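You operate a simulated robot arm through the tools that you are given. There is no shell and no other tool.

The job below is to be done with a simulated robot arm. You get a single attempt, and the scene is never put back.

## Task
Push the top parts drawer shut. Take the small white bobbin on the top of the drawer cabinet and put it away on the top of the side bench. Take the blue eye and put it on the grey weight on the top of the drawer cabinet. Turn the disc knob at the blue frame to 1. Take the teal cloth from the top of the teal stand and leave it on the top of the side bench. Take the small grey bobbin and leave it on the middle of the motor box top. Fetch the small cream bobbin and stand it on the blue slip. Turn the knob of disc four to 4. Turn the tension disc knob of winder b to 3. The order is free. Set down upright: small white bobbin, small grey bobbin, small cream bobbin.
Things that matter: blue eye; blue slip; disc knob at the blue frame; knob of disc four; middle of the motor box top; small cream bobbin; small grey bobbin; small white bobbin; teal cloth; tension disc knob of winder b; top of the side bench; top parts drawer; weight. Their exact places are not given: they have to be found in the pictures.

It is judged by the outcome, as a careful person would: the job done as asked, and still so three seconds after it is handed in. It fails if anything else is knocked over, pushed out of place, dropped, spilled or broken. Flat cloth is picked up by pressing the open fingertips on it (5 to 10 N) and closing them slowly along it; thin cloth reads only 2 to 8 mm in the jaws.

## Robot
A 6-joint arm with a fingered hand on a trunk, on a base that moves. Base frame: it is fixed to the floor where the robot stands at the start and does not move with it; the origin is under the middle of the robot, x ahead of it, y to its left, z up. Lengths are in m, angles in degrees, forces in N, time in s.
With the tool pointing down near the work surface it reaches from about 0.32 to 0.74 m from the robot's upright axis, wherever it stands. Its first joint turns from -166.0 to 166.0 degrees. Places, roughly: blue eye (3x3x2 cm) [1.5, 3, 0.9]; blue slip [-5.75, -3.25, 0.75]; disc knob at the blue frame [1.1, -0.7, 1]; knob of disc four [0, -8.1, 0.8]; middle of the motor box top [-2.3, -3.4, 1]; small cream bobbin (6x6x10 cm) [-5.2, -2.7, 0.8]; small grey bobbin (6x6x10 cm) [-5.2, -2.6, 0.8]; small white bobbin (6x6x10 cm) [1.1, 3.1, 0.9]; teal cloth (10x7x3 cm) [-4.3, -1.4, 0.8]; tension disc knob of winder b [-0.3, -7.1, 1]; top of the side bench [-5.7, -2.8, 0.8]; top parts drawer [1.2, 2.8, 0.7]; weight [1.5, 3, 1]. Payload 4 kg.
The tool frame sits at the grasp point between the pads (the TCP): z along the fingers, y along the line on which they close. The tips reach 0.026 m beyond it. The gripper opens to 0.148 m; its body begins 0.073 m behind the TCP. The gripper is a hand of 3 fingers: y runs from the thumb to the fingers, the wrist lies at [0, 0, -0.239] in the tool frame, and closing takes about 1.5 s.
Orientation is told as [roll, pitch, yaw] about the base's x, y, z axes, in that order, counted from this pose: with the fingers straight down and closing along the base's y, the tool's x points along the base's -x, its y along +y and its z along -z.

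## Interface
- The arm moves only by the tool servo_tool. Its argument "steps" is a list of rows, each an object of numbers (a shift or turn left out is 0, a gripper value left out holds the last): "x", "y", "z": the shift along the tool's x, y, z in m; "wx", "wy", "wz": the turn, a rotation vector about the tool's x, y, z in degrees. In form: [{"x": .., "y": .., "z": .., "wx": .., "wy": .., "wz": ..}, ...]. A call has 1 to 20 rows; each row is the pose to reach, as a shift and turn from the pose commanded when the call began, along the tool's axes at that moment. "grip" is the gripper command, from -1 (fully open) to 1 (shut), values between in proportion, set as the call begins (left out, the last holds). Rows are played at 5 a second. More than 0.05 m and 8.6 degrees between two rows, or a gripper value outside its range, and nothing of the call is played. A pose out of reach is approached as far as the arm can. The call stops where the force on the tool passes 40 N (or 10 N more than at its start, if that is more) or the arm is blocked; 0.2 s more then pass. The fingers move at their own pace (about 0.153 m/s each) and stop on an object; they squeeze with about 25 N. The grip force told is the motor's: it shows also when the fingers shut on nothing. Time passes only in rows, and 0.2 s behind the last, so rows that repeat a pose let the fingers close. It gives the time, the measured TCP pose, the force on the tool (base axes), the opening and the grip force at its end, in the units of the frame above (readings bear some noise), with the torque about the TCP (base axes, N m) and any sound that the robot's microphone picked up.
- Cameras (640 x 400 px; columns grow to the right, rows downward): "scene" is now at [0.0283, 0.1621, 1.3841]; the picture's right is [-0.00, -1.00, 0.00], its down [-0.56, 0.00, -0.83] and it looks along [0.83, -0.00, -0.56] (base axes); focal length 248 px, centre (320, 200). "wrist" rides on the gripper at [0.068, -0.039, -0.09] in the tool frame; the picture's right is [0.50, 0.87, 0.00], its down [-0.66, 0.38, -0.65] and it looks along [-0.57, 0.33, 0.76] (tool axes); focal length 222 px, centre (320, 200).
- snapshot(camera): a new picture of that camera. It takes no simulated time.
- lift_body(by): slides the trunk up (or, below 0, down) by that many m; the arm and the scene camera ride with it, the base frame stays. It gives what a move gives, with no picture.
- drive_base(legs): drives the robot by 1 to 6 legs, each [ahead, left, turn to the left] in m, m and degrees, along the robot's own axes; the way and the turn of a leg run together, so that a leg with both is an arc; at most 1.5 m and 180 degrees a leg. The arm and the cameras ride along, it lands a little off, and it stops where it bumps. It gives what a move gives.
- move_fingers(finger1, finger2, thumb_bend): sets how far each is bent, from 0 (flat) to 1 (curled in); at 0.3 the hand is open as for a grip, at 0.7 the pads meet at the TCP. One left out holds its place. A second passes; each finger stops where it meets its share of the squeeze, and holds until it gets a number again. A gripper value or a shape takes the hand back. It gives what a move gives, with no picture; readings hold the bend of each and the force on the fingers (four entries, about 0 where the hand has none), thumb and palm.
- grasp_type(shape): the hand has 3 fingers and takes this shape, open, in about a second: jaw (thumb against the fingers, like two jaws); tri (thumb and two fingers); tip (a fingertip pinch); poke (one finger out to press); point (the index stretched); flat (the hand flat); cup (the hand cupped); fist (a fist). The gripper value then closes the fingers along that shape, each until it touches; the sizes above hold for jaw. It gives what a move gives, with no picture.
- pan_tilt(pan, tilt): turns the head with the scene camera to pan (to the left, within 155 degrees either way) and tilt (down, from -29 to 69), counted from straight ahead of the robot. It gives what a move gives.
- measure_at(camera, pixels): for up to 12 pixels [column, row] of the newest picture of that camera ("zoom" is the newest enlarged one), the place [x, y, z] in the base frame of the surface seen there, good to about 0.002 m. It takes no simulated time.
- enlarge(camera, box): a new picture of the part [left, top, right, bottom] of that camera's present view, enlarged. It takes no simulated time.
- close_job(): hands the job in; it is judged then, once.

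Leave the gripper open and the arm clear of the work at the hand-in unless told otherwise.

The tools are called after "Call:" as name(argument=value, ...) on one line, values as JSON. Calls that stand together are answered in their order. servo_tool: Moves the arm, as the interface text tells. Its arguments: {"type":"object","properties":{"steps":{"type":"array","items":{"type":"object","properties":{"x":{"type":"number"},"y":{"type":"number"},"z":{"type":"number"},"wx":{"type":"number"},"wy":{"type":"number"},"wz":{"type":"number"}}}},"grip":{"type":"number"}},"required":["steps"]} The other tools are called the same way: lift_body (by) moves the trunk up or down; grasp_type (shape) gives the hand a shape; move_fingers (finger1, finger2, thumb_bend) moves the fingers one by one; drive_base (legs) drives the base; pan_tilt (pan, tilt) turns the head that bears the scene camera; snapshot (camera) takes a picture; measure_at (camera, pixels) gives the place of the surface under pixels of a picture; enlarge (camera, box) takes an enlarged picture of a part of a camera's view; close_job () hands the job in.

At the start:

```text
time_s: 0.0
position: [0.5023, -0.0581, 1.0001]
ee_rot: [0.0, 0.0, 0.0]
wrist_force: [0.0, -0.1, 0.3]
moment: [0.0, 0.01, 0.0]
finger_gap: 0.1475
finger_force: 0.1
shape: jaw
bend: [0.3, 0.3, 0.3]
finger forces: [0.0, 0.0, 0.0, 0.0, 0.0, 0.1]
trunk travel left (down, up): [-0.325, 0.265]
robot x, y, heading: [-0.0005, -0.0007, 0.2]
head pan, tilt (commanded): [-0.2, 34.0]
```

scene: 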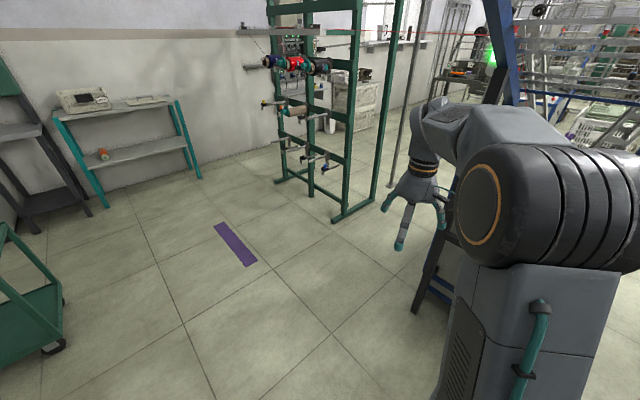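
wrist: 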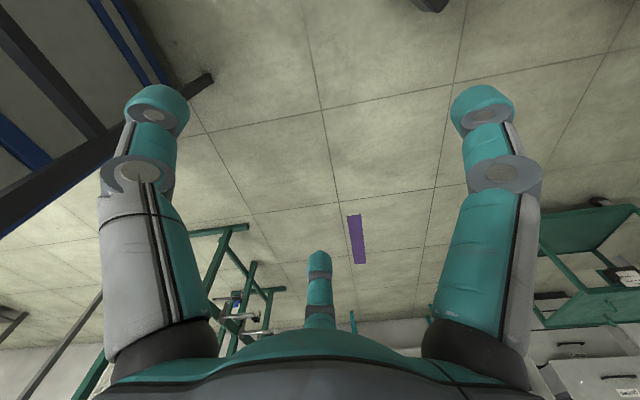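

I see a textile workshop: racks ahead, a green cart on the left, and a blue frame on the right. I'll turn the head first to look around, starting with the blue frame on the right.

Call:
pan_tilt(pan=-50, tilt=25)

Call:
snapshot(camera="scene")

Call:
pan_tilt(pan=60, tilt=25)

Call:
snapshot(camera="scene")

Call:
pan_tilt(pan=140, tilt=25)

Call:
snapshot(camera="scene")

Call:
pan_tilt(pan=-140, tilt=25)

Call:
snapshot(camera="scene")

```text
time_s: 1.2
position: [0.5019, -0.0584, 1.001]
ee_rot: [0.1, 0.0, 0.0]
wrist_force: [-1.1, -0.8, 0.2]
moment: [0.01, -0.03, -0.02]
finger_gap: 0.1477
finger_force: 0.1
shape: jaw
bend: [0.3, 0.3, 0.3]
finger forces: [0.1, 0.0, 0.1, 0.0, 0.0, 0.1]
trunk travel left (down, up): [-0.325, 0.265]
robot x, y, heading: [0.0004, 0.0023, 0.3]
head pan, tilt (commanded): [-50.0, 25.0]
```

```text
taken
```

scene: 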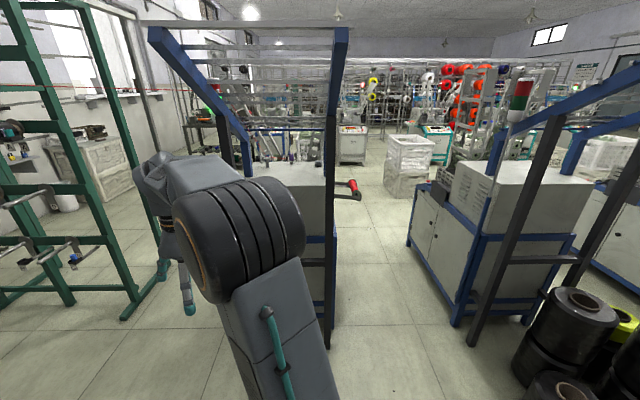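

```text
time_s: 3.1
position: [0.5017, -0.0591, 1.0008]
ee_rot: [0.0, 0.0, 0.0]
wrist_force: [-0.2, 0.1, 1.1]
moment: [0.01, 0.01, -0.02]
finger_gap: 0.1479
finger_force: 0.0
shape: jaw
bend: [0.3, 0.3, 0.3]
finger forces: [0.1, 0.0, 0.1, 0.1, 0.0, 0.0]
trunk travel left (down, up): [-0.325, 0.265]
robot x, y, heading: [0.0039, -0.0006, -0.2]
head pan, tilt (commanded): [60.0, 25.0]
```

```text
taken
```

scene: 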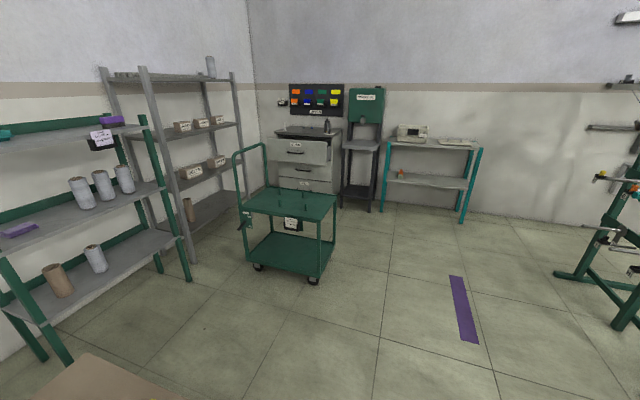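

```text
time_s: 4.6
position: [0.5028, -0.057, 1.0004]
ee_rot: [0.1, 0.0, 0.1]
wrist_force: [-1.2, -0.6, 0.4]
moment: [0.01, -0.02, 0.0]
finger_gap: 0.148
finger_force: 0.0
shape: jaw
bend: [0.3, 0.3, 0.3]
finger forces: [0.0, 0.0, 0.0, 0.0, 0.0, 0.0]
trunk travel left (down, up): [-0.325, 0.265]
robot x, y, heading: [0.0021, 0.001, 0.2]
head pan, tilt (commanded): [140.0, 25.0]
```

```text
taken
```

scene: 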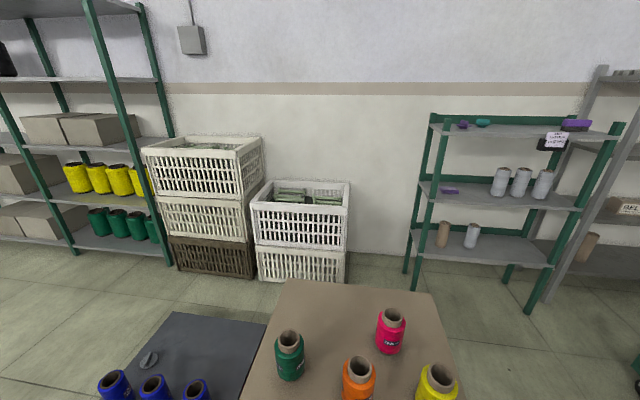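

```text
time_s: 8.4
position: [0.5036, -0.0584, 1.001]
ee_rot: [0.0, 0.0, 0.0]
wrist_force: [-0.1, -0.2, 0.1]
moment: [-0.03, 0.02, -0.02]
finger_gap: 0.1479
finger_force: 0.2
shape: jaw
bend: [0.3, 0.3, 0.3]
finger forces: [0.0, 0.0, 0.0, 0.1, 0.1, 0.0]
trunk travel left (down, up): [-0.325, 0.265]
robot x, y, heading: [0.0015, -0.0021, -0.0]
head pan, tilt (commanded): [-140.0, 25.0]
```

```text
taken
```

scene: 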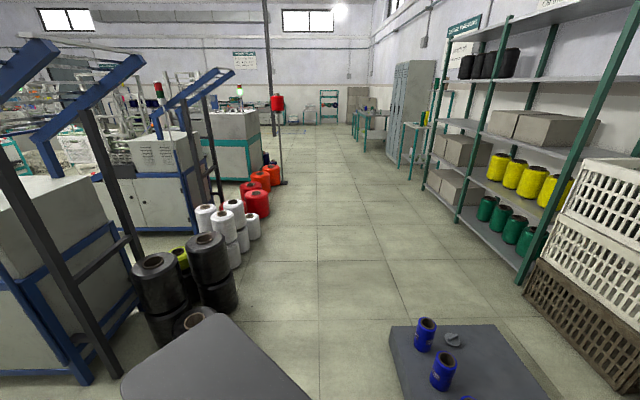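

The room is long; the drawer cabinet is on the left around (1.2, 2.8). I'll look toward the knob at the blue frame (direction about -32°).

Call:
pan_tilt(pan=-32, tilt=20)

Call:
snapshot(camera="scene")

Call:
enlarge(camera="scene", box=[240, 60, 560, 260])

```text
time_s: 10.3
position: [0.5019, -0.0581, 1.0]
ee_rot: [0.0, 0.0, 0.0]
wrist_force: [0.6, 0.1, -0.7]
moment: [0.01, 0.03, 0.02]
finger_gap: 0.1477
finger_force: 0.1
shape: jaw
bend: [0.3, 0.3, 0.3]
finger forces: [0.0, 0.1, 0.1, 0.0, 0.1, 0.1]
trunk travel left (down, up): [-0.325, 0.265]
robot x, y, heading: [0.0036, -0.0019, -0.1]
head pan, tilt (commanded): [-32.0, 20.0]
```

```text
taken
```

scene: 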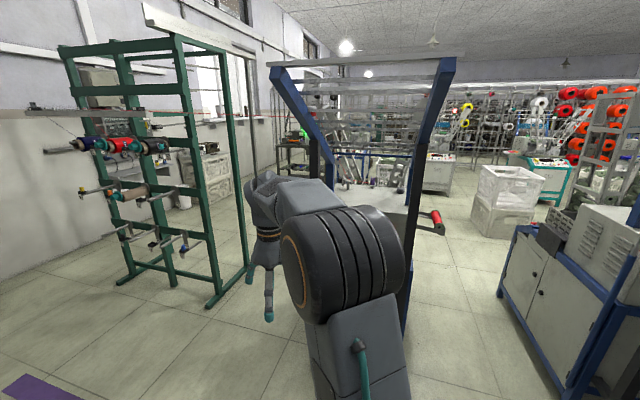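

```text
2.00 times, centred on (400, 160) of scene
```

zoom: 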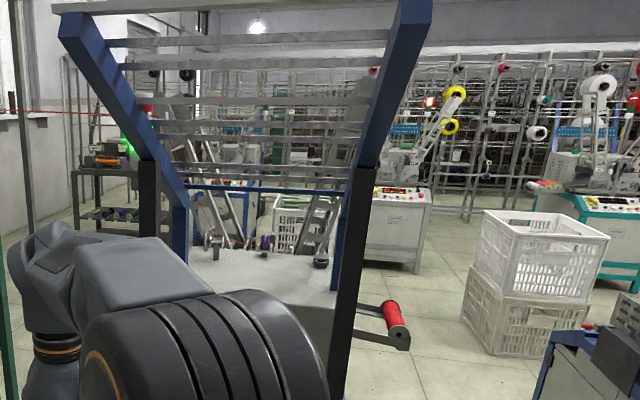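

The knob is hidden by the arm. I'll start with the cabinet group at the left. Look that way and measure positions for the cabinet, cart, and floor.

Call:
pan_tilt(pan=65, tilt=20)

Call:
snapshot(camera="scene")

Call:
enlarge(camera="scene", box=[240, 70, 480, 220])

```text
time_s: 12.0
position: [0.5033, -0.0583, 1.0001]
ee_rot: [-0.1, -0.1, 0.0]
wrist_force: [-0.3, 0.1, 0.0]
moment: [0.0, -0.01, 0.03]
finger_gap: 0.1477
finger_force: 0.0
shape: jaw
bend: [0.3, 0.3, 0.3]
finger forces: [0.0, 0.1, 0.0, 0.0, 0.0, 0.1]
trunk travel left (down, up): [-0.325, 0.265]
robot x, y, heading: [0.0004, -0.0003, 0.0]
head pan, tilt (commanded): [65.0, 20.0]
```

```text
taken
```

scene: 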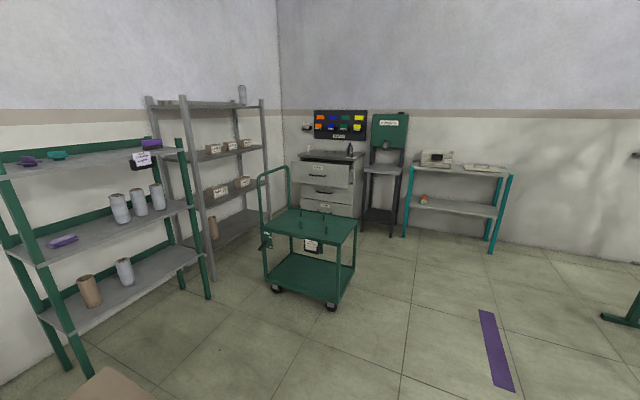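

```text
2.67 times, centred on (360, 145) of scene
```

zoom: 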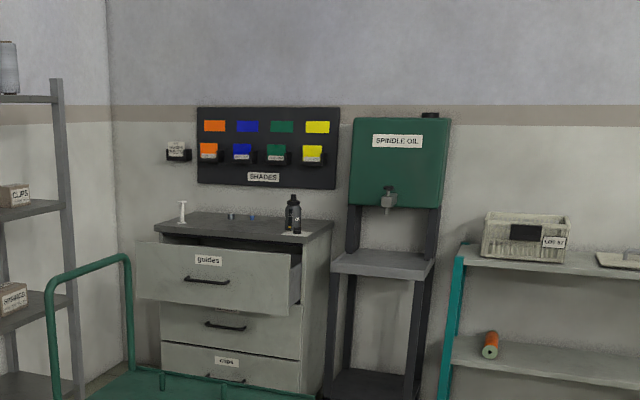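

The "guides" top drawer is open; a white bobbin is at zoom (182,212), small things at (232,216) and (252,217), and a bottle at (293,215). Measure these.

Call:
measure_at(camera="zoom", pixels=[[182, 212], [232, 216], [252, 217], [293, 215], [208, 260], [208, 281], [140, 250], [290, 262], [160, 226], [330, 226], [232, 345], [310, 330]])

Call:
measure_at(camera="scene", pixels=[[265, 290], [331, 307], [354, 230], [263, 210], [310, 380], [212, 295], [372, 235], [404, 232], [490, 247], [360, 290], [275, 180], [310, 220]])

```text
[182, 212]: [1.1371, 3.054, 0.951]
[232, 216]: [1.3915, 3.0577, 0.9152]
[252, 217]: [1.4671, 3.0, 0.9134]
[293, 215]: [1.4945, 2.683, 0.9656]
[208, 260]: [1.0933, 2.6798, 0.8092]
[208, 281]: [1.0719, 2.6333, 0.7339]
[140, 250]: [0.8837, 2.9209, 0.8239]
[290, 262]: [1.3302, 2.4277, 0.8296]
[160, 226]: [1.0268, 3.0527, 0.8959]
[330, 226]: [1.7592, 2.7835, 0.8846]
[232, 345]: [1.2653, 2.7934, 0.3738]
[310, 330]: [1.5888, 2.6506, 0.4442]
```

```text
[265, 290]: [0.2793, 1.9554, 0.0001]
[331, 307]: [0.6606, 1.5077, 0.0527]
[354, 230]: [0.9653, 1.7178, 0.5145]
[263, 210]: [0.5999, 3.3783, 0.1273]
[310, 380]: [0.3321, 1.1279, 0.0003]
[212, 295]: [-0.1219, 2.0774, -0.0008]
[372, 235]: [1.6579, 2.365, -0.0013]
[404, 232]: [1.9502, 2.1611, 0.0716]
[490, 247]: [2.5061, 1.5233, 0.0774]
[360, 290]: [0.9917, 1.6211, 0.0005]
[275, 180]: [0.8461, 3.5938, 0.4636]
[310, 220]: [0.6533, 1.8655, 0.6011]
```

The cabinet faces roughly (-0.74,-0.67), with the cart in front. I'll measure the cart corners to find room, and look down at the robot's own base for its footprint.

Call:
measure_at(camera="scene", pixels=[[264, 236], [336, 243], [356, 219], [289, 210], [260, 190], [288, 172], [264, 280], [275, 288], [329, 300], [352, 272], [318, 215], [345, 225]])

Call:
pan_tilt(pan=65, tilt=69)

Call:
snapshot(camera="scene")

Call:
pan_tilt(pan=150, tilt=69)

Call:
snapshot(camera="scene")

Call:
pan_tilt(pan=-20, tilt=69)

Call:
snapshot(camera="scene")

```text
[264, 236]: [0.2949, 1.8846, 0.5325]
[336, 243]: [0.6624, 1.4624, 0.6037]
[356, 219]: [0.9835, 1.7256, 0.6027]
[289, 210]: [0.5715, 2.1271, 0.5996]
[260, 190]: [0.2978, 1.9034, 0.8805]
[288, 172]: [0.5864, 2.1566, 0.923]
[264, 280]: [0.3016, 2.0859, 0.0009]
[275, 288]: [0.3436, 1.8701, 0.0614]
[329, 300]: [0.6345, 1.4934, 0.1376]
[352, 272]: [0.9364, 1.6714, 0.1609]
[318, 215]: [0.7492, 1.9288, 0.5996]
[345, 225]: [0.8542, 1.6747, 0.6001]
```

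```text
time_s: 13.2
position: [0.5031, -0.0594, 1.0013]
ee_rot: [0.0, 0.0, 0.0]
wrist_force: [0.4, 0.6, -0.2]
moment: [0.01, -0.02, 0.05]
finger_gap: 0.1477
finger_force: 0.0
shape: jaw
bend: [0.3, 0.3, 0.3]
finger forces: [0.0, 0.1, 0.1, 0.0, 0.0, 0.0]
trunk travel left (down, up): [-0.325, 0.265]
robot x, y, heading: [0.0027, -0.0022, 0.2]
head pan, tilt (commanded): [65.0, 68.8]
```

```text
taken
```

scene: 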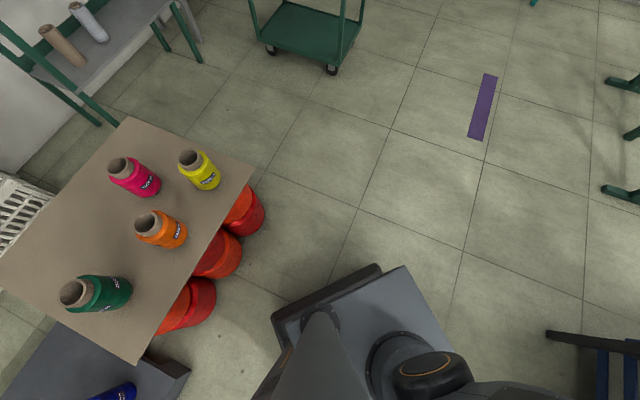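

```text
time_s: 14.8
position: [0.5028, -0.0578, 1.0004]
ee_rot: [0.0, 0.0, -0.1]
wrist_force: [0.3, 0.0, -0.4]
moment: [0.01, 0.02, 0.02]
finger_gap: 0.1478
finger_force: 0.1
shape: jaw
bend: [0.3, 0.3, 0.3]
finger forces: [0.1, 0.0, 0.0, 0.0, 0.1, 0.0]
trunk travel left (down, up): [-0.325, 0.265]
robot x, y, heading: [-0.0006, 0.0026, -0.0]
head pan, tilt (commanded): [150.0, 68.8]
```

```text
taken
```

scene: 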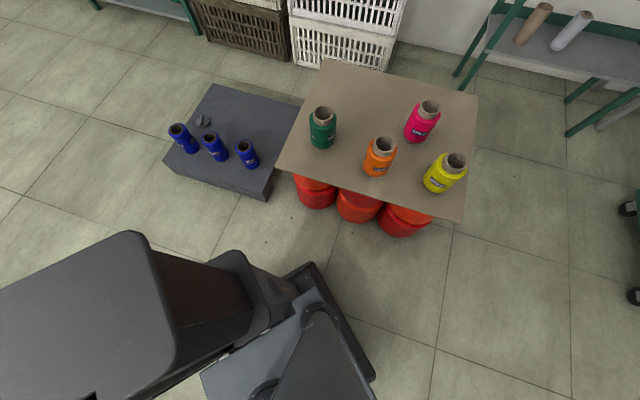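

```text
time_s: 17.4
position: [0.5036, -0.0584, 1.0013]
ee_rot: [-0.1, 0.0, -0.1]
wrist_force: [-0.2, 0.4, 0.3]
moment: [-0.04, 0.03, 0.0]
finger_gap: 0.148
finger_force: 0.3
shape: jaw
bend: [0.3, 0.3, 0.3]
finger forces: [0.1, 0.0, 0.0, 0.0, 0.0, 0.0]
trunk travel left (down, up): [-0.325, 0.265]
robot x, y, heading: [0.0023, 0.0028, 0.2]
head pan, tilt (commanded): [-20.0, 68.8]
```

```text
taken
```

scene: 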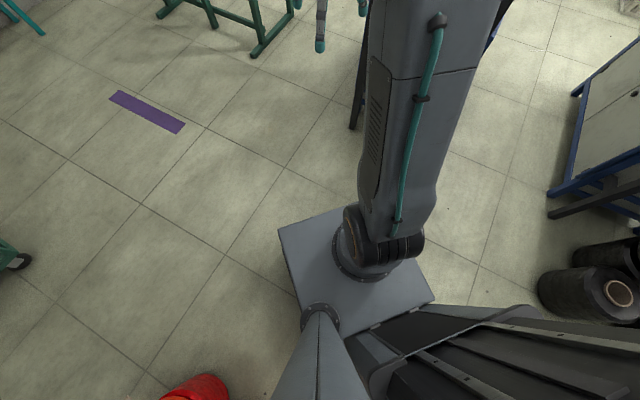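

I'll measure the platform corners and the column under the arm in this picture to learn the footprint.

Call:
measure_at(camera="scene", pixels=[[280, 231], [341, 210], [434, 292], [300, 305], [375, 262], [395, 170], [440, 20], [350, 130], [400, 395], [510, 315], [320, 20], [360, 160]])

Call:
snapshot(camera="wrist")

```text
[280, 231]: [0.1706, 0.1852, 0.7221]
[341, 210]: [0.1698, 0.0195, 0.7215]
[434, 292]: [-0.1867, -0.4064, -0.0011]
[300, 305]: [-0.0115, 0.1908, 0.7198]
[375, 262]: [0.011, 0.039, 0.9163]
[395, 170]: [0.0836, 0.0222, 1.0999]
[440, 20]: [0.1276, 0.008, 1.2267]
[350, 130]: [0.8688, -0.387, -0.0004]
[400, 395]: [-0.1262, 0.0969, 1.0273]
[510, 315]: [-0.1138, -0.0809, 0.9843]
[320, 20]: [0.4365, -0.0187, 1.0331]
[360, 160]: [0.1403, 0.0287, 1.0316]
```

```text
taken
```

wrist: 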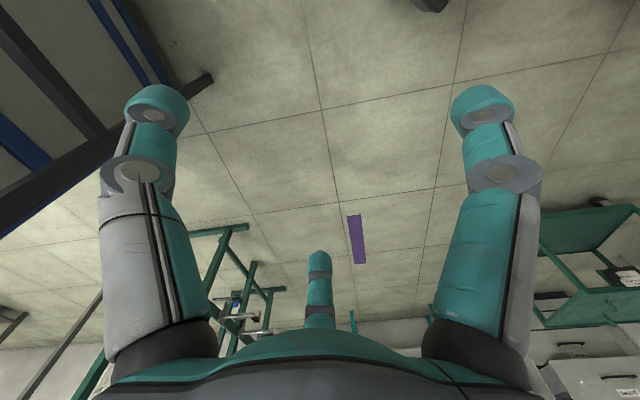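

I'll look again at the left side of the base to measure the lower rim seen before around (275,320)-(380,265).

Call:
pan_tilt(pan=65, tilt=69)

Call:
snapshot(camera="scene")

Call:
measure_at(camera="scene", pixels=[[275, 318], [278, 340], [377, 266], [381, 275], [330, 290], [405, 268], [300, 350], [465, 350], [560, 340], [640, 340], [265, 380], [590, 370]])

```text
time_s: 19.0
position: [0.5031, -0.059, 1.0013]
ee_rot: [-0.1, 0.0, 0.0]
wrist_force: [-0.2, -0.1, 0.6]
moment: [0.0, -0.03, 0.0]
finger_gap: 0.1481
finger_force: 0.0
shape: jaw
bend: [0.3, 0.3, 0.3]
finger forces: [0.1, 0.1, 0.1, 0.1, 0.0, 0.0]
trunk travel left (down, up): [-0.325, 0.265]
robot x, y, heading: [0.0006, 0.0009, -0.1]
head pan, tilt (commanded): [65.0, 68.8]
```

```text
taken
```

scene: 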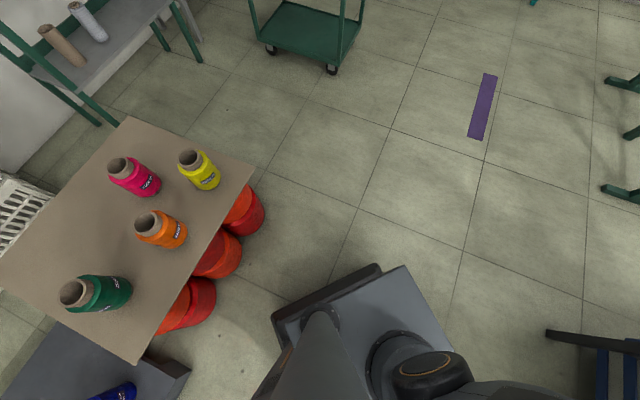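

```text
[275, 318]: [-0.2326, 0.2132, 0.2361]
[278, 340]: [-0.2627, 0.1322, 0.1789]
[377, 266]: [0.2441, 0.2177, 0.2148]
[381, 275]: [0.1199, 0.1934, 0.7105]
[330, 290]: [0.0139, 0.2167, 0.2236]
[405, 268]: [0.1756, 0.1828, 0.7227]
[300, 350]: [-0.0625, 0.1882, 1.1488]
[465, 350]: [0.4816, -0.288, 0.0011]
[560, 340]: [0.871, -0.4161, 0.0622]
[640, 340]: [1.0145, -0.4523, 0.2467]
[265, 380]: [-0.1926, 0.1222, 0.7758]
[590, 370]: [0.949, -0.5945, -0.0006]
```

The base is about 0.52 x 0.44 m. I'll turn the robot 42° left (aligning with the room's axes) so that the arm leaves the line of sight to the blue frame, then look right.

Call:
drive_base(legs=[[0, 0, 42]])

Call:
pan_tilt(pan=-74, tilt=20)

Call:
snapshot(camera="scene")

Call:
enlarge(camera="scene", box=[200, 80, 440, 230])

```text
time_s: 21.3
position: [0.4138, 0.292, 1.0013]
ee_rot: [0.1, 0.0, 41.8]
wrist_force: [0.5, 0.1, -0.6]
moment: [-0.01, -0.02, 0.03]
finger_gap: 0.148
finger_force: 0.0
shape: jaw
bend: [0.3, 0.3, 0.3]
finger forces: [0.0, 0.0, 0.0, 0.0, 0.0, 0.0]
trunk travel left (down, up): [-0.325, 0.265]
robot x, y, heading: [0.0015, 0.0005, 41.7]
head pan, tilt (commanded): [65.0, 68.8]
```

```text
time_s: 23.5
position: [0.4126, 0.2919, 1.0012]
ee_rot: [0.0, 0.0, 41.7]
wrist_force: [-0.5, 0.1, 0.4]
moment: [-0.01, -0.02, 0.01]
finger_gap: 0.1477
finger_force: 0.1
shape: jaw
bend: [0.3, 0.3, 0.3]
finger forces: [0.0, 0.1, 0.0, 0.0, 0.1, 0.0]
trunk travel left (down, up): [-0.325, 0.265]
robot x, y, heading: [0.0014, 0.0013, 41.8]
head pan, tilt (commanded): [-74.0, 20.0]
```

```text
taken
```

scene: 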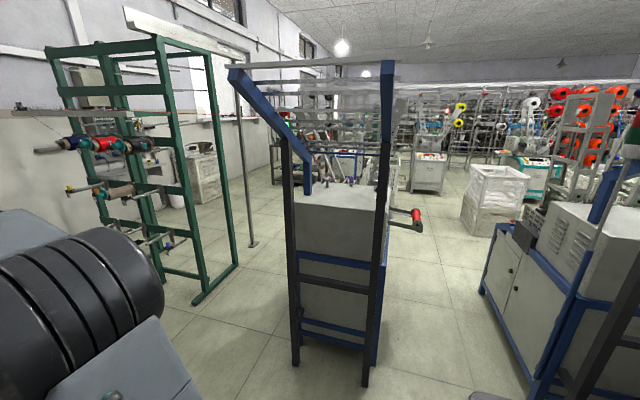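

```text
2.67 times, centred on (320, 155) of scene
```

zoom: 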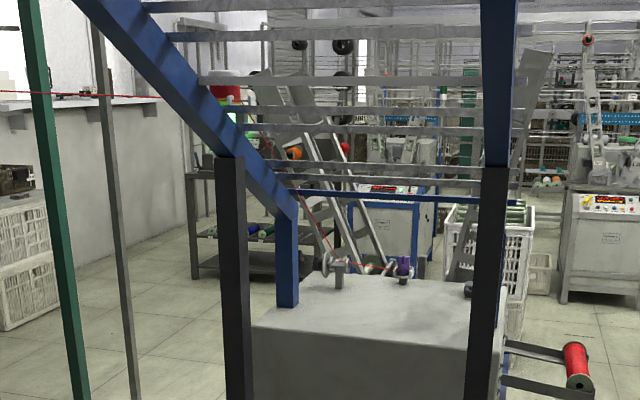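

On the grey box behind the blue frame I see a disc at zoom (340,268), a purple item at (402,265), and a dark piece at (472,290). Measure them.

Call:
measure_at(camera="zoom", pixels=[[328, 268], [340, 262], [340, 283], [390, 268], [403, 265], [403, 282], [472, 290], [300, 330], [260, 340], [230, 300], [488, 300], [575, 360]])

Call:
enlarge(camera="scene", box=[304, 165, 384, 215])

```text
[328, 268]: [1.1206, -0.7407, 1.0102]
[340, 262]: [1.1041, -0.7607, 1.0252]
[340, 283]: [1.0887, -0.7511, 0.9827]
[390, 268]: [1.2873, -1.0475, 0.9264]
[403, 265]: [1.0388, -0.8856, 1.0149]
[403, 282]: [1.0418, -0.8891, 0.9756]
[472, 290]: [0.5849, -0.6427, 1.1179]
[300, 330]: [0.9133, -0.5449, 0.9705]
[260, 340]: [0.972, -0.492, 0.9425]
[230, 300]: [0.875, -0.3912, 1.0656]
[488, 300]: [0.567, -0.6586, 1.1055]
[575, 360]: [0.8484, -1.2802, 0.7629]
```

```text
8.00 times, centred on (344, 190) of scene
```

zoom: 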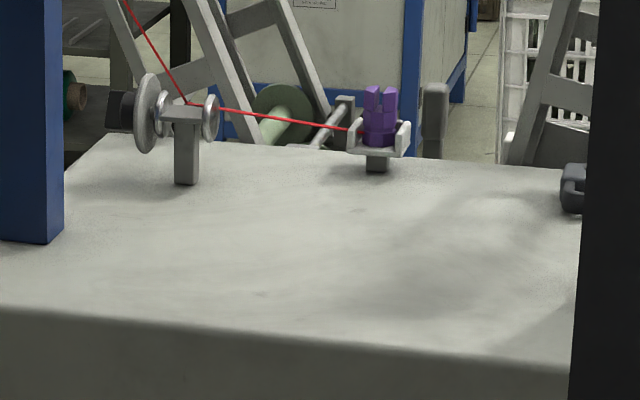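

The tension disc has a dark knob on its left side with a horizontal axis, facing away towards the green rack (+n direction). I'll measure the floor free space between the machine and the green rack.

Call:
measure_at(camera="scene", pixels=[[252, 246], [196, 302], [236, 265], [120, 235], [297, 362], [365, 385], [300, 240], [205, 200], [250, 300], [240, 340], [148, 250], [270, 220]])

Call:
pan_tilt(pan=-55, tilt=40)

Call:
snapshot(camera="scene")

```text
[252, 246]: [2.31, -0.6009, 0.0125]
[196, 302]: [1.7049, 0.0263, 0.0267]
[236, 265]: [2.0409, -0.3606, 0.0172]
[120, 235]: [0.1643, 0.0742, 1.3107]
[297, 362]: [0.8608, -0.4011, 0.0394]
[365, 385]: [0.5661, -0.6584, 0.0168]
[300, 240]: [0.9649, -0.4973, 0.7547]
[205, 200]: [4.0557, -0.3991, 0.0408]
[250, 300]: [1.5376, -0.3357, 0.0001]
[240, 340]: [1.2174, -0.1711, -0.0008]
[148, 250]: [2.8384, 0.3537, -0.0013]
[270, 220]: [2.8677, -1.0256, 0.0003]
```

```text
time_s: 24.4
position: [0.4135, 0.2918, 1.0003]
ee_rot: [0.1, -0.1, 41.9]
wrist_force: [0.3, 0.5, -0.2]
moment: [-0.01, 0.02, -0.03]
finger_gap: 0.1478
finger_force: 0.1
shape: jaw
bend: [0.3, 0.3, 0.3]
finger forces: [0.0, 0.1, 0.0, 0.1, 0.0, 0.1]
trunk travel left (down, up): [-0.325, 0.265]
robot x, y, heading: [0.0006, 0.0005, 41.8]
head pan, tilt (commanded): [-55.0, 40.0]
```

```text
taken
```

scene: 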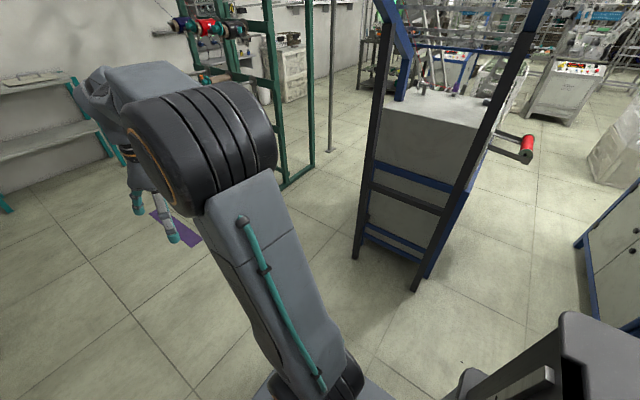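

The aisle between the blue-frame machine (its face at n≈0.38) and the green rack (n≈1.27) is about 0.89 m wide. I'll drive forward 0.95, turn right 90°, go forward 0.6, and look at the knob face.

Call:
drive_base(legs=[[0.93, 0, 0], [0, 0, -90], [0.6, 0, 0]])

Call:
pan_tilt(pan=-50, tilt=25)

Call:
snapshot(camera="scene")

Call:
pan_tilt(pan=40, tilt=25)

Call:
snapshot(camera="scene")

```text
time_s: 36.0
position: [1.4088, -0.2095, 1.0011]
ee_rot: [0.0, 0.1, -46.8]
wrist_force: [0.1, -0.4, 0.0]
moment: [-0.01, -0.02, 0.0]
finger_gap: 0.1478
finger_force: 0.0
shape: jaw
bend: [0.3, 0.3, 0.3]
finger forces: [0.0, 0.0, 0.0, 0.0, 0.0, 0.0]
trunk travel left (down, up): [-0.325, 0.265]
robot x, y, heading: [1.1067, 0.1961, -46.5]
head pan, tilt (commanded): [-55.0, 40.0]
```

```text
time_s: 36.8
position: [1.4095, -0.2091, 1.0004]
ee_rot: [0.0, 0.0, -46.7]
wrist_force: [-0.7, 0.5, -0.3]
moment: [-0.04, -0.01, -0.02]
finger_gap: 0.1478
finger_force: 0.0
shape: jaw
bend: [0.3, 0.3, 0.3]
finger forces: [0.0, 0.0, 0.0, 0.0, 0.0, 0.0]
trunk travel left (down, up): [-0.325, 0.265]
robot x, y, heading: [1.1081, 0.1988, -46.7]
head pan, tilt (commanded): [-50.0, 25.0]
```

```text
taken
```

scene: 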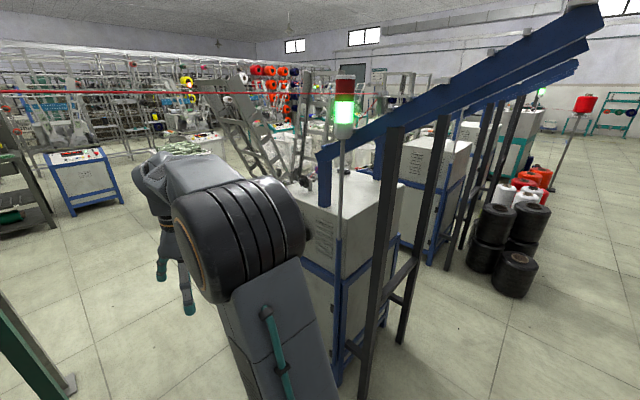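

```text
time_s: 38.4
position: [1.4087, -0.2093, 1.0013]
ee_rot: [0.0, -0.1, -46.8]
wrist_force: [-1.0, -0.9, -0.1]
moment: [0.0, 0.02, -0.03]
finger_gap: 0.1476
finger_force: 0.1
shape: jaw
bend: [0.3, 0.3, 0.3]
finger forces: [0.1, 0.0, 0.0, 0.1, 0.0, 0.1]
trunk travel left (down, up): [-0.325, 0.265]
robot x, y, heading: [1.1075, 0.1982, -46.8]
head pan, tilt (commanded): [40.0, 25.0]
```

```text
taken
```

scene: 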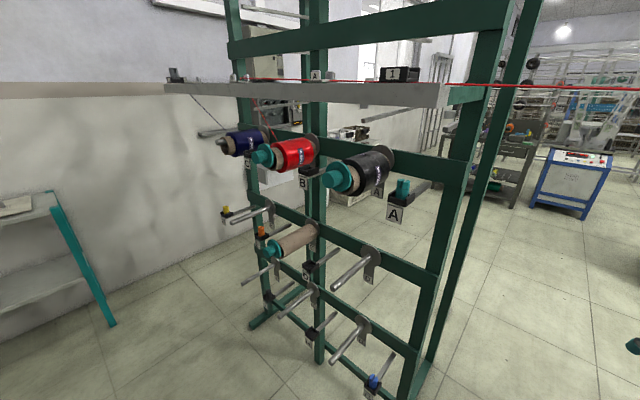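

A red thread runs from the rack to the machine at about camera height. I need its location before driving under it. Measure points along it and on the rack edge.

Call:
measure_at(camera="scene", pixels=[[395, 73], [420, 82], [450, 83], [500, 86], [560, 88], [620, 90], [440, 95], [175, 75], [415, 395], [470, 180], [400, 215], [435, 350]])

Call:
pan_tilt(pan=-40, tilt=10)

Call:
snapshot(camera="scene")

Call:
enlarge(camera="scene", box=[200, 120, 360, 220])

```text
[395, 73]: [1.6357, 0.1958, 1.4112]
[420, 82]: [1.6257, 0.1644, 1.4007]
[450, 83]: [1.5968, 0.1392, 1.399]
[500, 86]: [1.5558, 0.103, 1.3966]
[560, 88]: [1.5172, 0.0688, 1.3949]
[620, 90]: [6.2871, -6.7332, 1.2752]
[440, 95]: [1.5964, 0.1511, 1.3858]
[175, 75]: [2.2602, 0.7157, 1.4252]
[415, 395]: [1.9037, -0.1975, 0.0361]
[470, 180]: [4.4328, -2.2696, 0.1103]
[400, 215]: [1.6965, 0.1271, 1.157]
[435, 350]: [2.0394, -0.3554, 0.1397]
```

```text
time_s: 40.0
position: [1.4095, -0.2084, 1.0007]
ee_rot: [0.0, -0.1, -46.8]
wrist_force: [0.0, -0.6, -0.3]
moment: [-0.05, 0.01, 0.0]
finger_gap: 0.1479
finger_force: 0.0
shape: jaw
bend: [0.3, 0.3, 0.3]
finger forces: [0.1, 0.0, 0.1, 0.1, 0.0, 0.0]
trunk travel left (down, up): [-0.325, 0.265]
robot x, y, heading: [1.109, 0.1973, -46.7]
head pan, tilt (commanded): [-40.0, 10.0]
```

```text
taken
```

scene: 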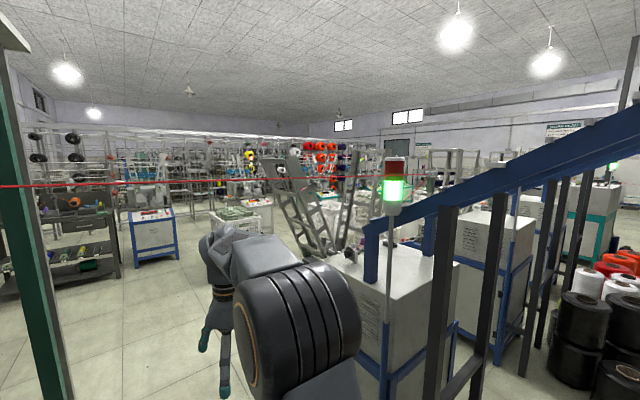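

```text
4.00 times, centred on (280, 170) of scene
```

zoom: 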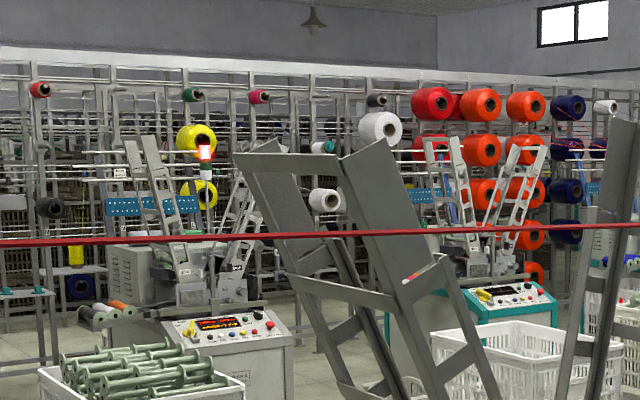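

I'll measure thread points and the arm's height in this picture.

Call:
measure_at(camera="scene", pixels=[[340, 178], [300, 179], [250, 181], [200, 182], [100, 185], [375, 176], [395, 165], [300, 270], [250, 245], [290, 300], [222, 255], [380, 250]])

Call:
snapshot(camera="wrist")

```text
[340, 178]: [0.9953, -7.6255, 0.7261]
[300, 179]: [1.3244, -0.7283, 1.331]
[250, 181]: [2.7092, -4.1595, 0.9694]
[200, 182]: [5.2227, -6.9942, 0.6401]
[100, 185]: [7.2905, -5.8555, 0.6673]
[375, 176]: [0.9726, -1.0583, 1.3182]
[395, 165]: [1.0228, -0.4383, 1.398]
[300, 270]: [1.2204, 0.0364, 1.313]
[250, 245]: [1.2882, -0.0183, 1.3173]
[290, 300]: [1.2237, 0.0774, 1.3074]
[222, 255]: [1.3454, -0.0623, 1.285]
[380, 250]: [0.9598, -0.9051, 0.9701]
```

```text
taken
```

wrist: 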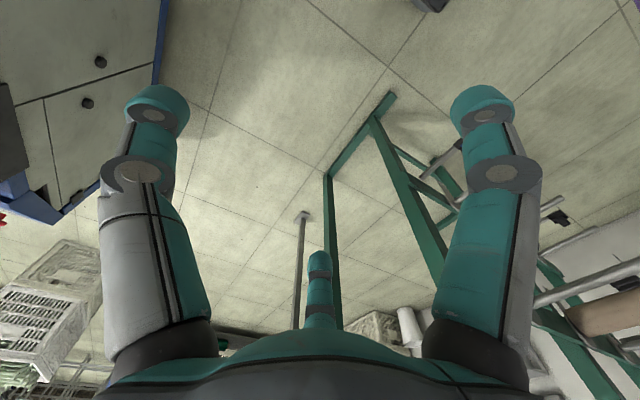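

The thread runs across the aisle at t≈1.0, z≈1.38, about 0.4 m ahead. I'll lower the trunk 0.2 m so the head and elbow pass well beneath it, then check the rack's protruding spindles before driving on.

Call:
lift_body(by=-0.22)

Call:
pan_tilt(pan=40, tilt=25)

Call:
snapshot(camera="scene")

Call:
measure_at(camera="scene", pixels=[[340, 110], [320, 120], [400, 120], [390, 150], [450, 60], [350, 210], [390, 250], [300, 180], [470, 120], [430, 250], [440, 320], [500, 300]])

```text
time_s: 42.3
position: [1.4102, -0.2086, 0.7803]
ee_rot: [0.0, -0.1, -46.9]
wrist_force: [-0.7, -0.5, 0.2]
moment: [0.01, 0.0, 0.02]
finger_gap: 0.148
finger_force: 0.0
shape: jaw
bend: [0.3, 0.3, 0.3]
finger forces: [0.0, 0.0, 0.0, 0.0, 0.0, 0.0]
trunk travel left (down, up): [-0.105, 0.485]
robot x, y, heading: [1.1057, 0.194, -46.6]
head pan, tilt (commanded): [-40.0, 10.0]
```

```text
time_s: 43.8
position: [1.4094, -0.2094, 0.78]
ee_rot: [0.0, -0.1, -46.8]
wrist_force: [0.2, 0.5, 0.2]
moment: [-0.03, -0.04, 0.01]
finger_gap: 0.1479
finger_force: 0.0
shape: jaw
bend: [0.3, 0.3, 0.3]
finger forces: [0.1, 0.1, 0.0, 0.0, 0.0, 0.1]
trunk travel left (down, up): [-0.105, 0.485]
robot x, y, heading: [1.1072, 0.1962, -46.7]
head pan, tilt (commanded): [40.0, 25.0]
```

```text
taken
```

scene: 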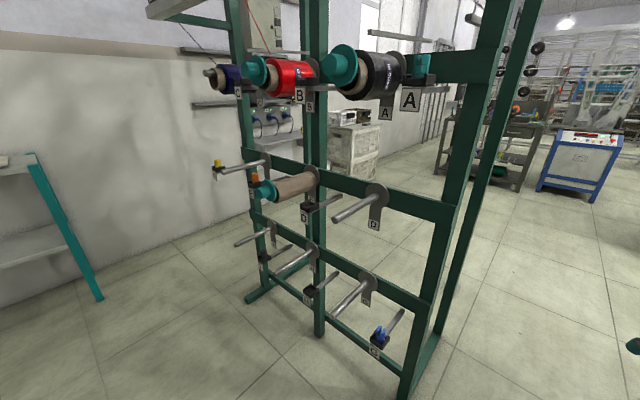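

```text
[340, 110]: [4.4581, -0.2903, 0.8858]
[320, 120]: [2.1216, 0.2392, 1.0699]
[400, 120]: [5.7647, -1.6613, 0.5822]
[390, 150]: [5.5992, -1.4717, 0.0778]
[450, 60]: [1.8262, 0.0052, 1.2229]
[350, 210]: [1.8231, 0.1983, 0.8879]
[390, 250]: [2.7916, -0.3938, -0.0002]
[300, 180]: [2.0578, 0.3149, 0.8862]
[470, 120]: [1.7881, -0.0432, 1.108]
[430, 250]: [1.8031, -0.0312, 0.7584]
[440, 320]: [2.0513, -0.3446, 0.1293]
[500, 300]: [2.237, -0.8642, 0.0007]
```

The rack's near uprights are at n≈1.30. I'll drive 0.33 ahead, 0.05 to the right and correct heading slightly, then look at the knob face.

Call:
drive_base(legs=[[0.33, -0.05, -1.3]])

Call:
pan_tilt(pan=-65, tilt=20)

Call:
snapshot(camera="scene")

Call:
enlarge(camera="scene", box=[200, 100, 440, 250])

```text
time_s: 46.0
position: [1.5898, -0.4936, 0.7808]
ee_rot: [0.0, -0.1, -47.9]
wrist_force: [-0.1, -0.3, 0.5]
moment: [0.0, -0.01, -0.01]
finger_gap: 0.1479
finger_force: 0.0
shape: jaw
bend: [0.3, 0.3, 0.3]
finger forces: [0.1, 0.0, 0.0, 0.0, 0.0, 0.1]
trunk travel left (down, up): [-0.105, 0.485]
robot x, y, heading: [1.301, -0.0799, -47.3]
head pan, tilt (commanded): [40.0, 25.0]
```

```text
time_s: 47.9
position: [1.5905, -0.4926, 0.7811]
ee_rot: [0.1, 0.0, -47.9]
wrist_force: [-0.1, 0.4, -0.7]
moment: [-0.03, 0.02, 0.02]
finger_gap: 0.1479
finger_force: 0.2
shape: jaw
bend: [0.3, 0.3, 0.3]
finger forces: [0.1, 0.0, 0.0, 0.0, 0.0, 0.0]
trunk travel left (down, up): [-0.105, 0.485]
robot x, y, heading: [1.2968, -0.0842, -47.8]
head pan, tilt (commanded): [-65.0, 20.0]
```

```text
taken
```

scene: 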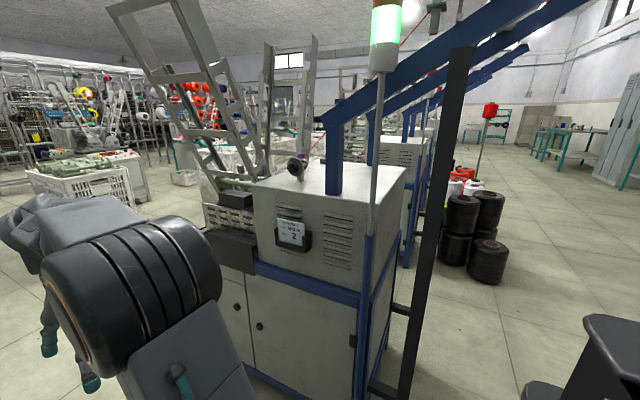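

```text
2.67 times, centred on (320, 175) of scene
```

zoom: 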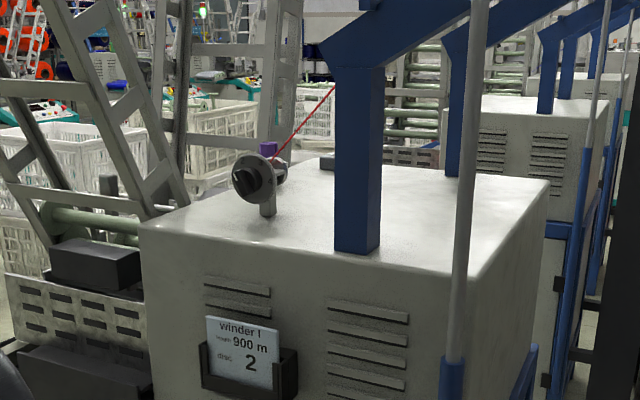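

The disc knob is visible at (300,168), facing us. A card below says "winder 1, 900 m, disc 2". I'll zoom in on the knob.

Call:
enlarge(camera="scene", box=[280, 150, 328, 180])

Call:
measure_at(camera="scene", pixels=[[293, 168], [296, 168], [303, 168], [298, 178], [290, 230], [340, 195], [372, 180], [260, 190], [392, 230], [400, 180], [235, 195], [400, 330]])

```text
13.33 times, centred on (304, 165) of scene
```

zoom: 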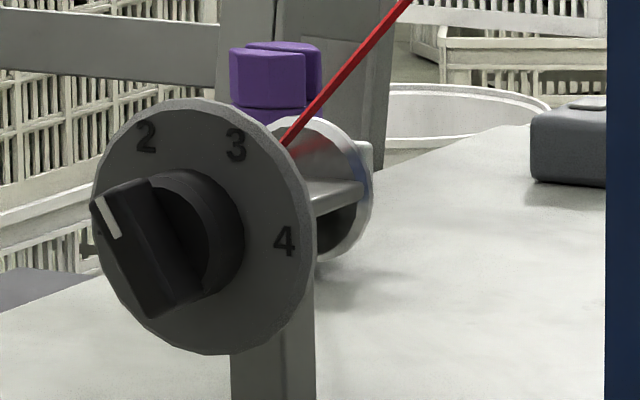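

```text
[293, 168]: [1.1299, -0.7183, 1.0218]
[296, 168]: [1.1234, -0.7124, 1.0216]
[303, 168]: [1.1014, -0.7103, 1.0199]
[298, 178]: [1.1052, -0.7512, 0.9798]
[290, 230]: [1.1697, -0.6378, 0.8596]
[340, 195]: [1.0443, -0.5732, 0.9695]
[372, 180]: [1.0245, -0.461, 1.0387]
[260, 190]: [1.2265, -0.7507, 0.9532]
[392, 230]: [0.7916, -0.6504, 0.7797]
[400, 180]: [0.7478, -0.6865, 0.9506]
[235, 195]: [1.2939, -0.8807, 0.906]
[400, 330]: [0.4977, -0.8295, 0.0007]
```

The knob's pointer is up-left at "2"; "1" is at the left. I'll measure the knob and disc geometry precisely in this zoom.

Call:
measure_at(camera="zoom", pixels=[[145, 245], [112, 200], [165, 305], [150, 185], [195, 285], [225, 230], [147, 137], [236, 146], [284, 241], [230, 335], [120, 150], [300, 200]])

```text
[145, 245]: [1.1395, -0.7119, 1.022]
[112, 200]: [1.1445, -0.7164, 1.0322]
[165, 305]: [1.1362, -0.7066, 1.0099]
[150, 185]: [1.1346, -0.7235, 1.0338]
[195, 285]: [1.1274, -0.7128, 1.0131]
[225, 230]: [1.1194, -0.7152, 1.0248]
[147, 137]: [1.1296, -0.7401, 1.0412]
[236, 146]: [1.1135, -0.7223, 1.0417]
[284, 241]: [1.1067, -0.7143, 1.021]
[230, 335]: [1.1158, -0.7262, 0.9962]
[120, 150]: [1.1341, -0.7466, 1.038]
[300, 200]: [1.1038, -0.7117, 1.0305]
```

Geometry is clear: numbers at -90°, -30°, +30°, +90°, the pointer is at -30° ("2"), and must turn 60° counterclockwise (seen from the front) to "1". First I'll test how the hand closes in free air (jaw, then tip) to choose the grip.

Call:
servo_tool(steps=[{"z": 0}, {"z": 0}, {"z": 0}, {"z": 0}, {"z": 0}, {"z": 0}, {"z": 0}, {"z": 0}], grip=0.7)

Call:
snapshot(camera="wrist")

Call:
grasp_type(shape="tip")

Call:
snapshot(camera="wrist")

Call:
servo_tool(steps=[{"z": 0}, {"z": 0}, {"z": 0}, {"z": 0}, {"z": 0}, {"z": 0}, {"z": 0}, {"z": 0}], grip=0.7)

Call:
snapshot(camera="wrist")

```text
time_s: 49.7
position: [1.5909, -0.4932, 0.7806]
ee_rot: [0.0, -0.1, -47.8]
wrist_force: [0.6, 0.7, 0.1]
moment: [0.03, 0.0, -0.01]
finger_gap: 0.0229
finger_force: 0.0
shape: jaw
bend: [0.74, 0.74, 0.7]
finger forces: [0.0, 0.0, 0.1, 0.0, 0.1, 0.0]
trunk travel left (down, up): [-0.105, 0.485]
robot x, y, heading: [1.2979, -0.0839, -47.6]
head pan, tilt (commanded): [-65.0, 20.0]
```

```text
taken
```

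wrist: 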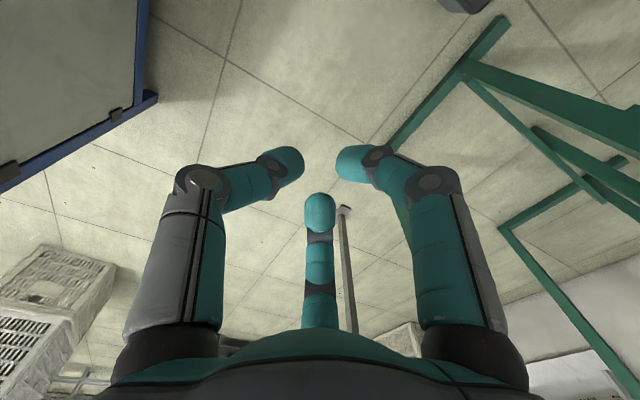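

```text
time_s: 50.6
position: [1.5902, -0.4933, 0.7821]
ee_rot: [0.0, 0.0, -47.7]
wrist_force: [0.4, 0.0, -0.8]
moment: [0.0, -0.03, 0.0]
finger_gap: 0.1476
finger_force: 0.0
shape: tip
bend: [0.3, 0.3, 0.3]
finger forces: [0.0, 0.0, 0.0, 0.1, 0.2, 0.0]
trunk travel left (down, up): [-0.105, 0.485]
robot x, y, heading: [1.2962, -0.081, -47.9]
head pan, tilt (commanded): [-65.0, 20.0]
```

```text
taken
```

wrist: 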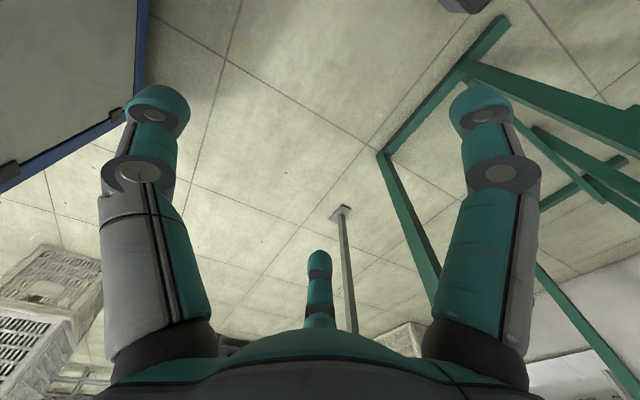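

```text
time_s: 52.4
position: [1.5914, -0.4943, 0.7806]
ee_rot: [0.0, 0.1, -47.8]
wrist_force: [0.0, -0.2, 0.3]
moment: [-0.02, 0.01, 0.0]
finger_gap: 0.0224
finger_force: 0.0
shape: tip
bend: [0.74, 0.74, 0.7]
finger forces: [0.0, 0.0, 0.0, 0.0, 0.0, 0.0]
trunk travel left (down, up): [-0.105, 0.485]
robot x, y, heading: [1.2935, -0.0805, -47.9]
head pan, tilt (commanded): [-65.0, 20.0]
```

```text
taken
```

wrist: 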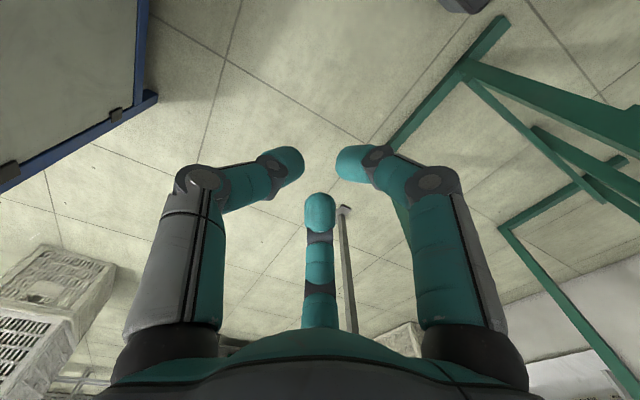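

The hand is a three-finger centric gripper (thumb at -y, two fingers at ±x/+y); the tips stay about 26 mm beyond the TCP. I'll grip the bar knob with the bar lying along the tool's y. First reopen in jaw shape, then swing the arm to face the machine (turn the tool about vertical 90°, raise 0.2 m).

Call:
grasp_type(shape="jaw")

Call:
servo_tool(steps=[{"x": 0.009, "y": -0.02, "z": -0.017, "wz": 7.5}, {"x": 0.018, "y": -0.04, "z": -0.033, "wz": 15}, {"x": 0.027, "y": -0.06, "z": -0.05, "wz": 22.5}, {"x": 0.036, "y": -0.08, "z": -0.067, "wz": 30}, {"x": 0.045, "y": -0.1, "z": -0.083, "wz": 37.5}, {"x": 0.054, "y": -0.12, "z": -0.1, "wz": 45}, {"x": 0.063, "y": -0.14, "z": -0.117, "wz": 52.5}, {"x": 0.072, "y": -0.16, "z": -0.133, "wz": 60}, {"x": 0.081, "y": -0.18, "z": -0.15, "wz": 67.5}, {"x": 0.09, "y": -0.2, "z": -0.167, "wz": 75}, {"x": 0.099, "y": -0.22, "z": -0.183, "wz": 82.5}, {"x": 0.108, "y": -0.24, "z": -0.2, "wz": 90}, {"x": 0.108, "y": -0.24, "z": -0.2, "wz": 90}], grip=-1)

Call:
snapshot(camera="scene")

```text
time_s: 53.3
position: [1.5903, -0.4939, 0.7815]
ee_rot: [0.0, 0.1, -47.8]
wrist_force: [0.4, 0.2, 0.1]
moment: [-0.03, -0.01, -0.02]
finger_gap: 0.1479
finger_force: 0.0
shape: jaw
bend: [0.3, 0.3, 0.3]
finger forces: [0.1, 0.0, 0.1, 0.0, 0.0, 0.1]
trunk travel left (down, up): [-0.105, 0.485]
robot x, y, heading: [1.2964, -0.0841, -47.7]
head pan, tilt (commanded): [-65.0, 20.0]
```

```text
time_s: 56.1
position: [1.3394, -0.5648, 0.9656]
ee_rot: [0.1, -0.2, -137.8]
wrist_force: [0.8, -0.7, -0.2]
moment: [0.02, 0.0, 0.01]
finger_gap: 0.1477
finger_force: 0.1
shape: jaw
bend: [0.3, 0.3, 0.3]
finger forces: [0.1, 0.1, 0.0, 0.0, 0.1, 0.0]
out of reach, approached as far as the arm can: row 12, 13
trunk travel left (down, up): [-0.105, 0.485]
robot x, y, heading: [1.2951, -0.0811, -47.9]
head pan, tilt (commanded): [-65.0, 20.0]
```

```text
taken
```

scene: 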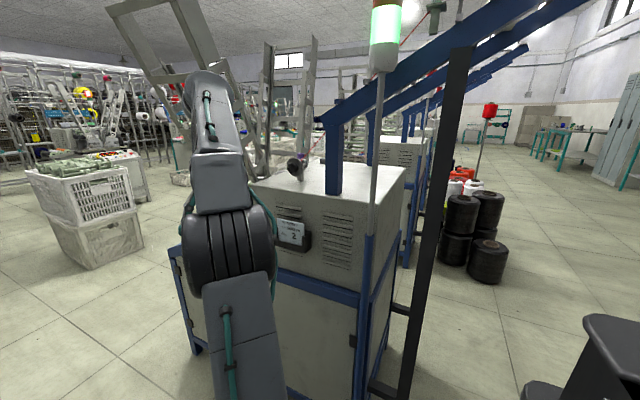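

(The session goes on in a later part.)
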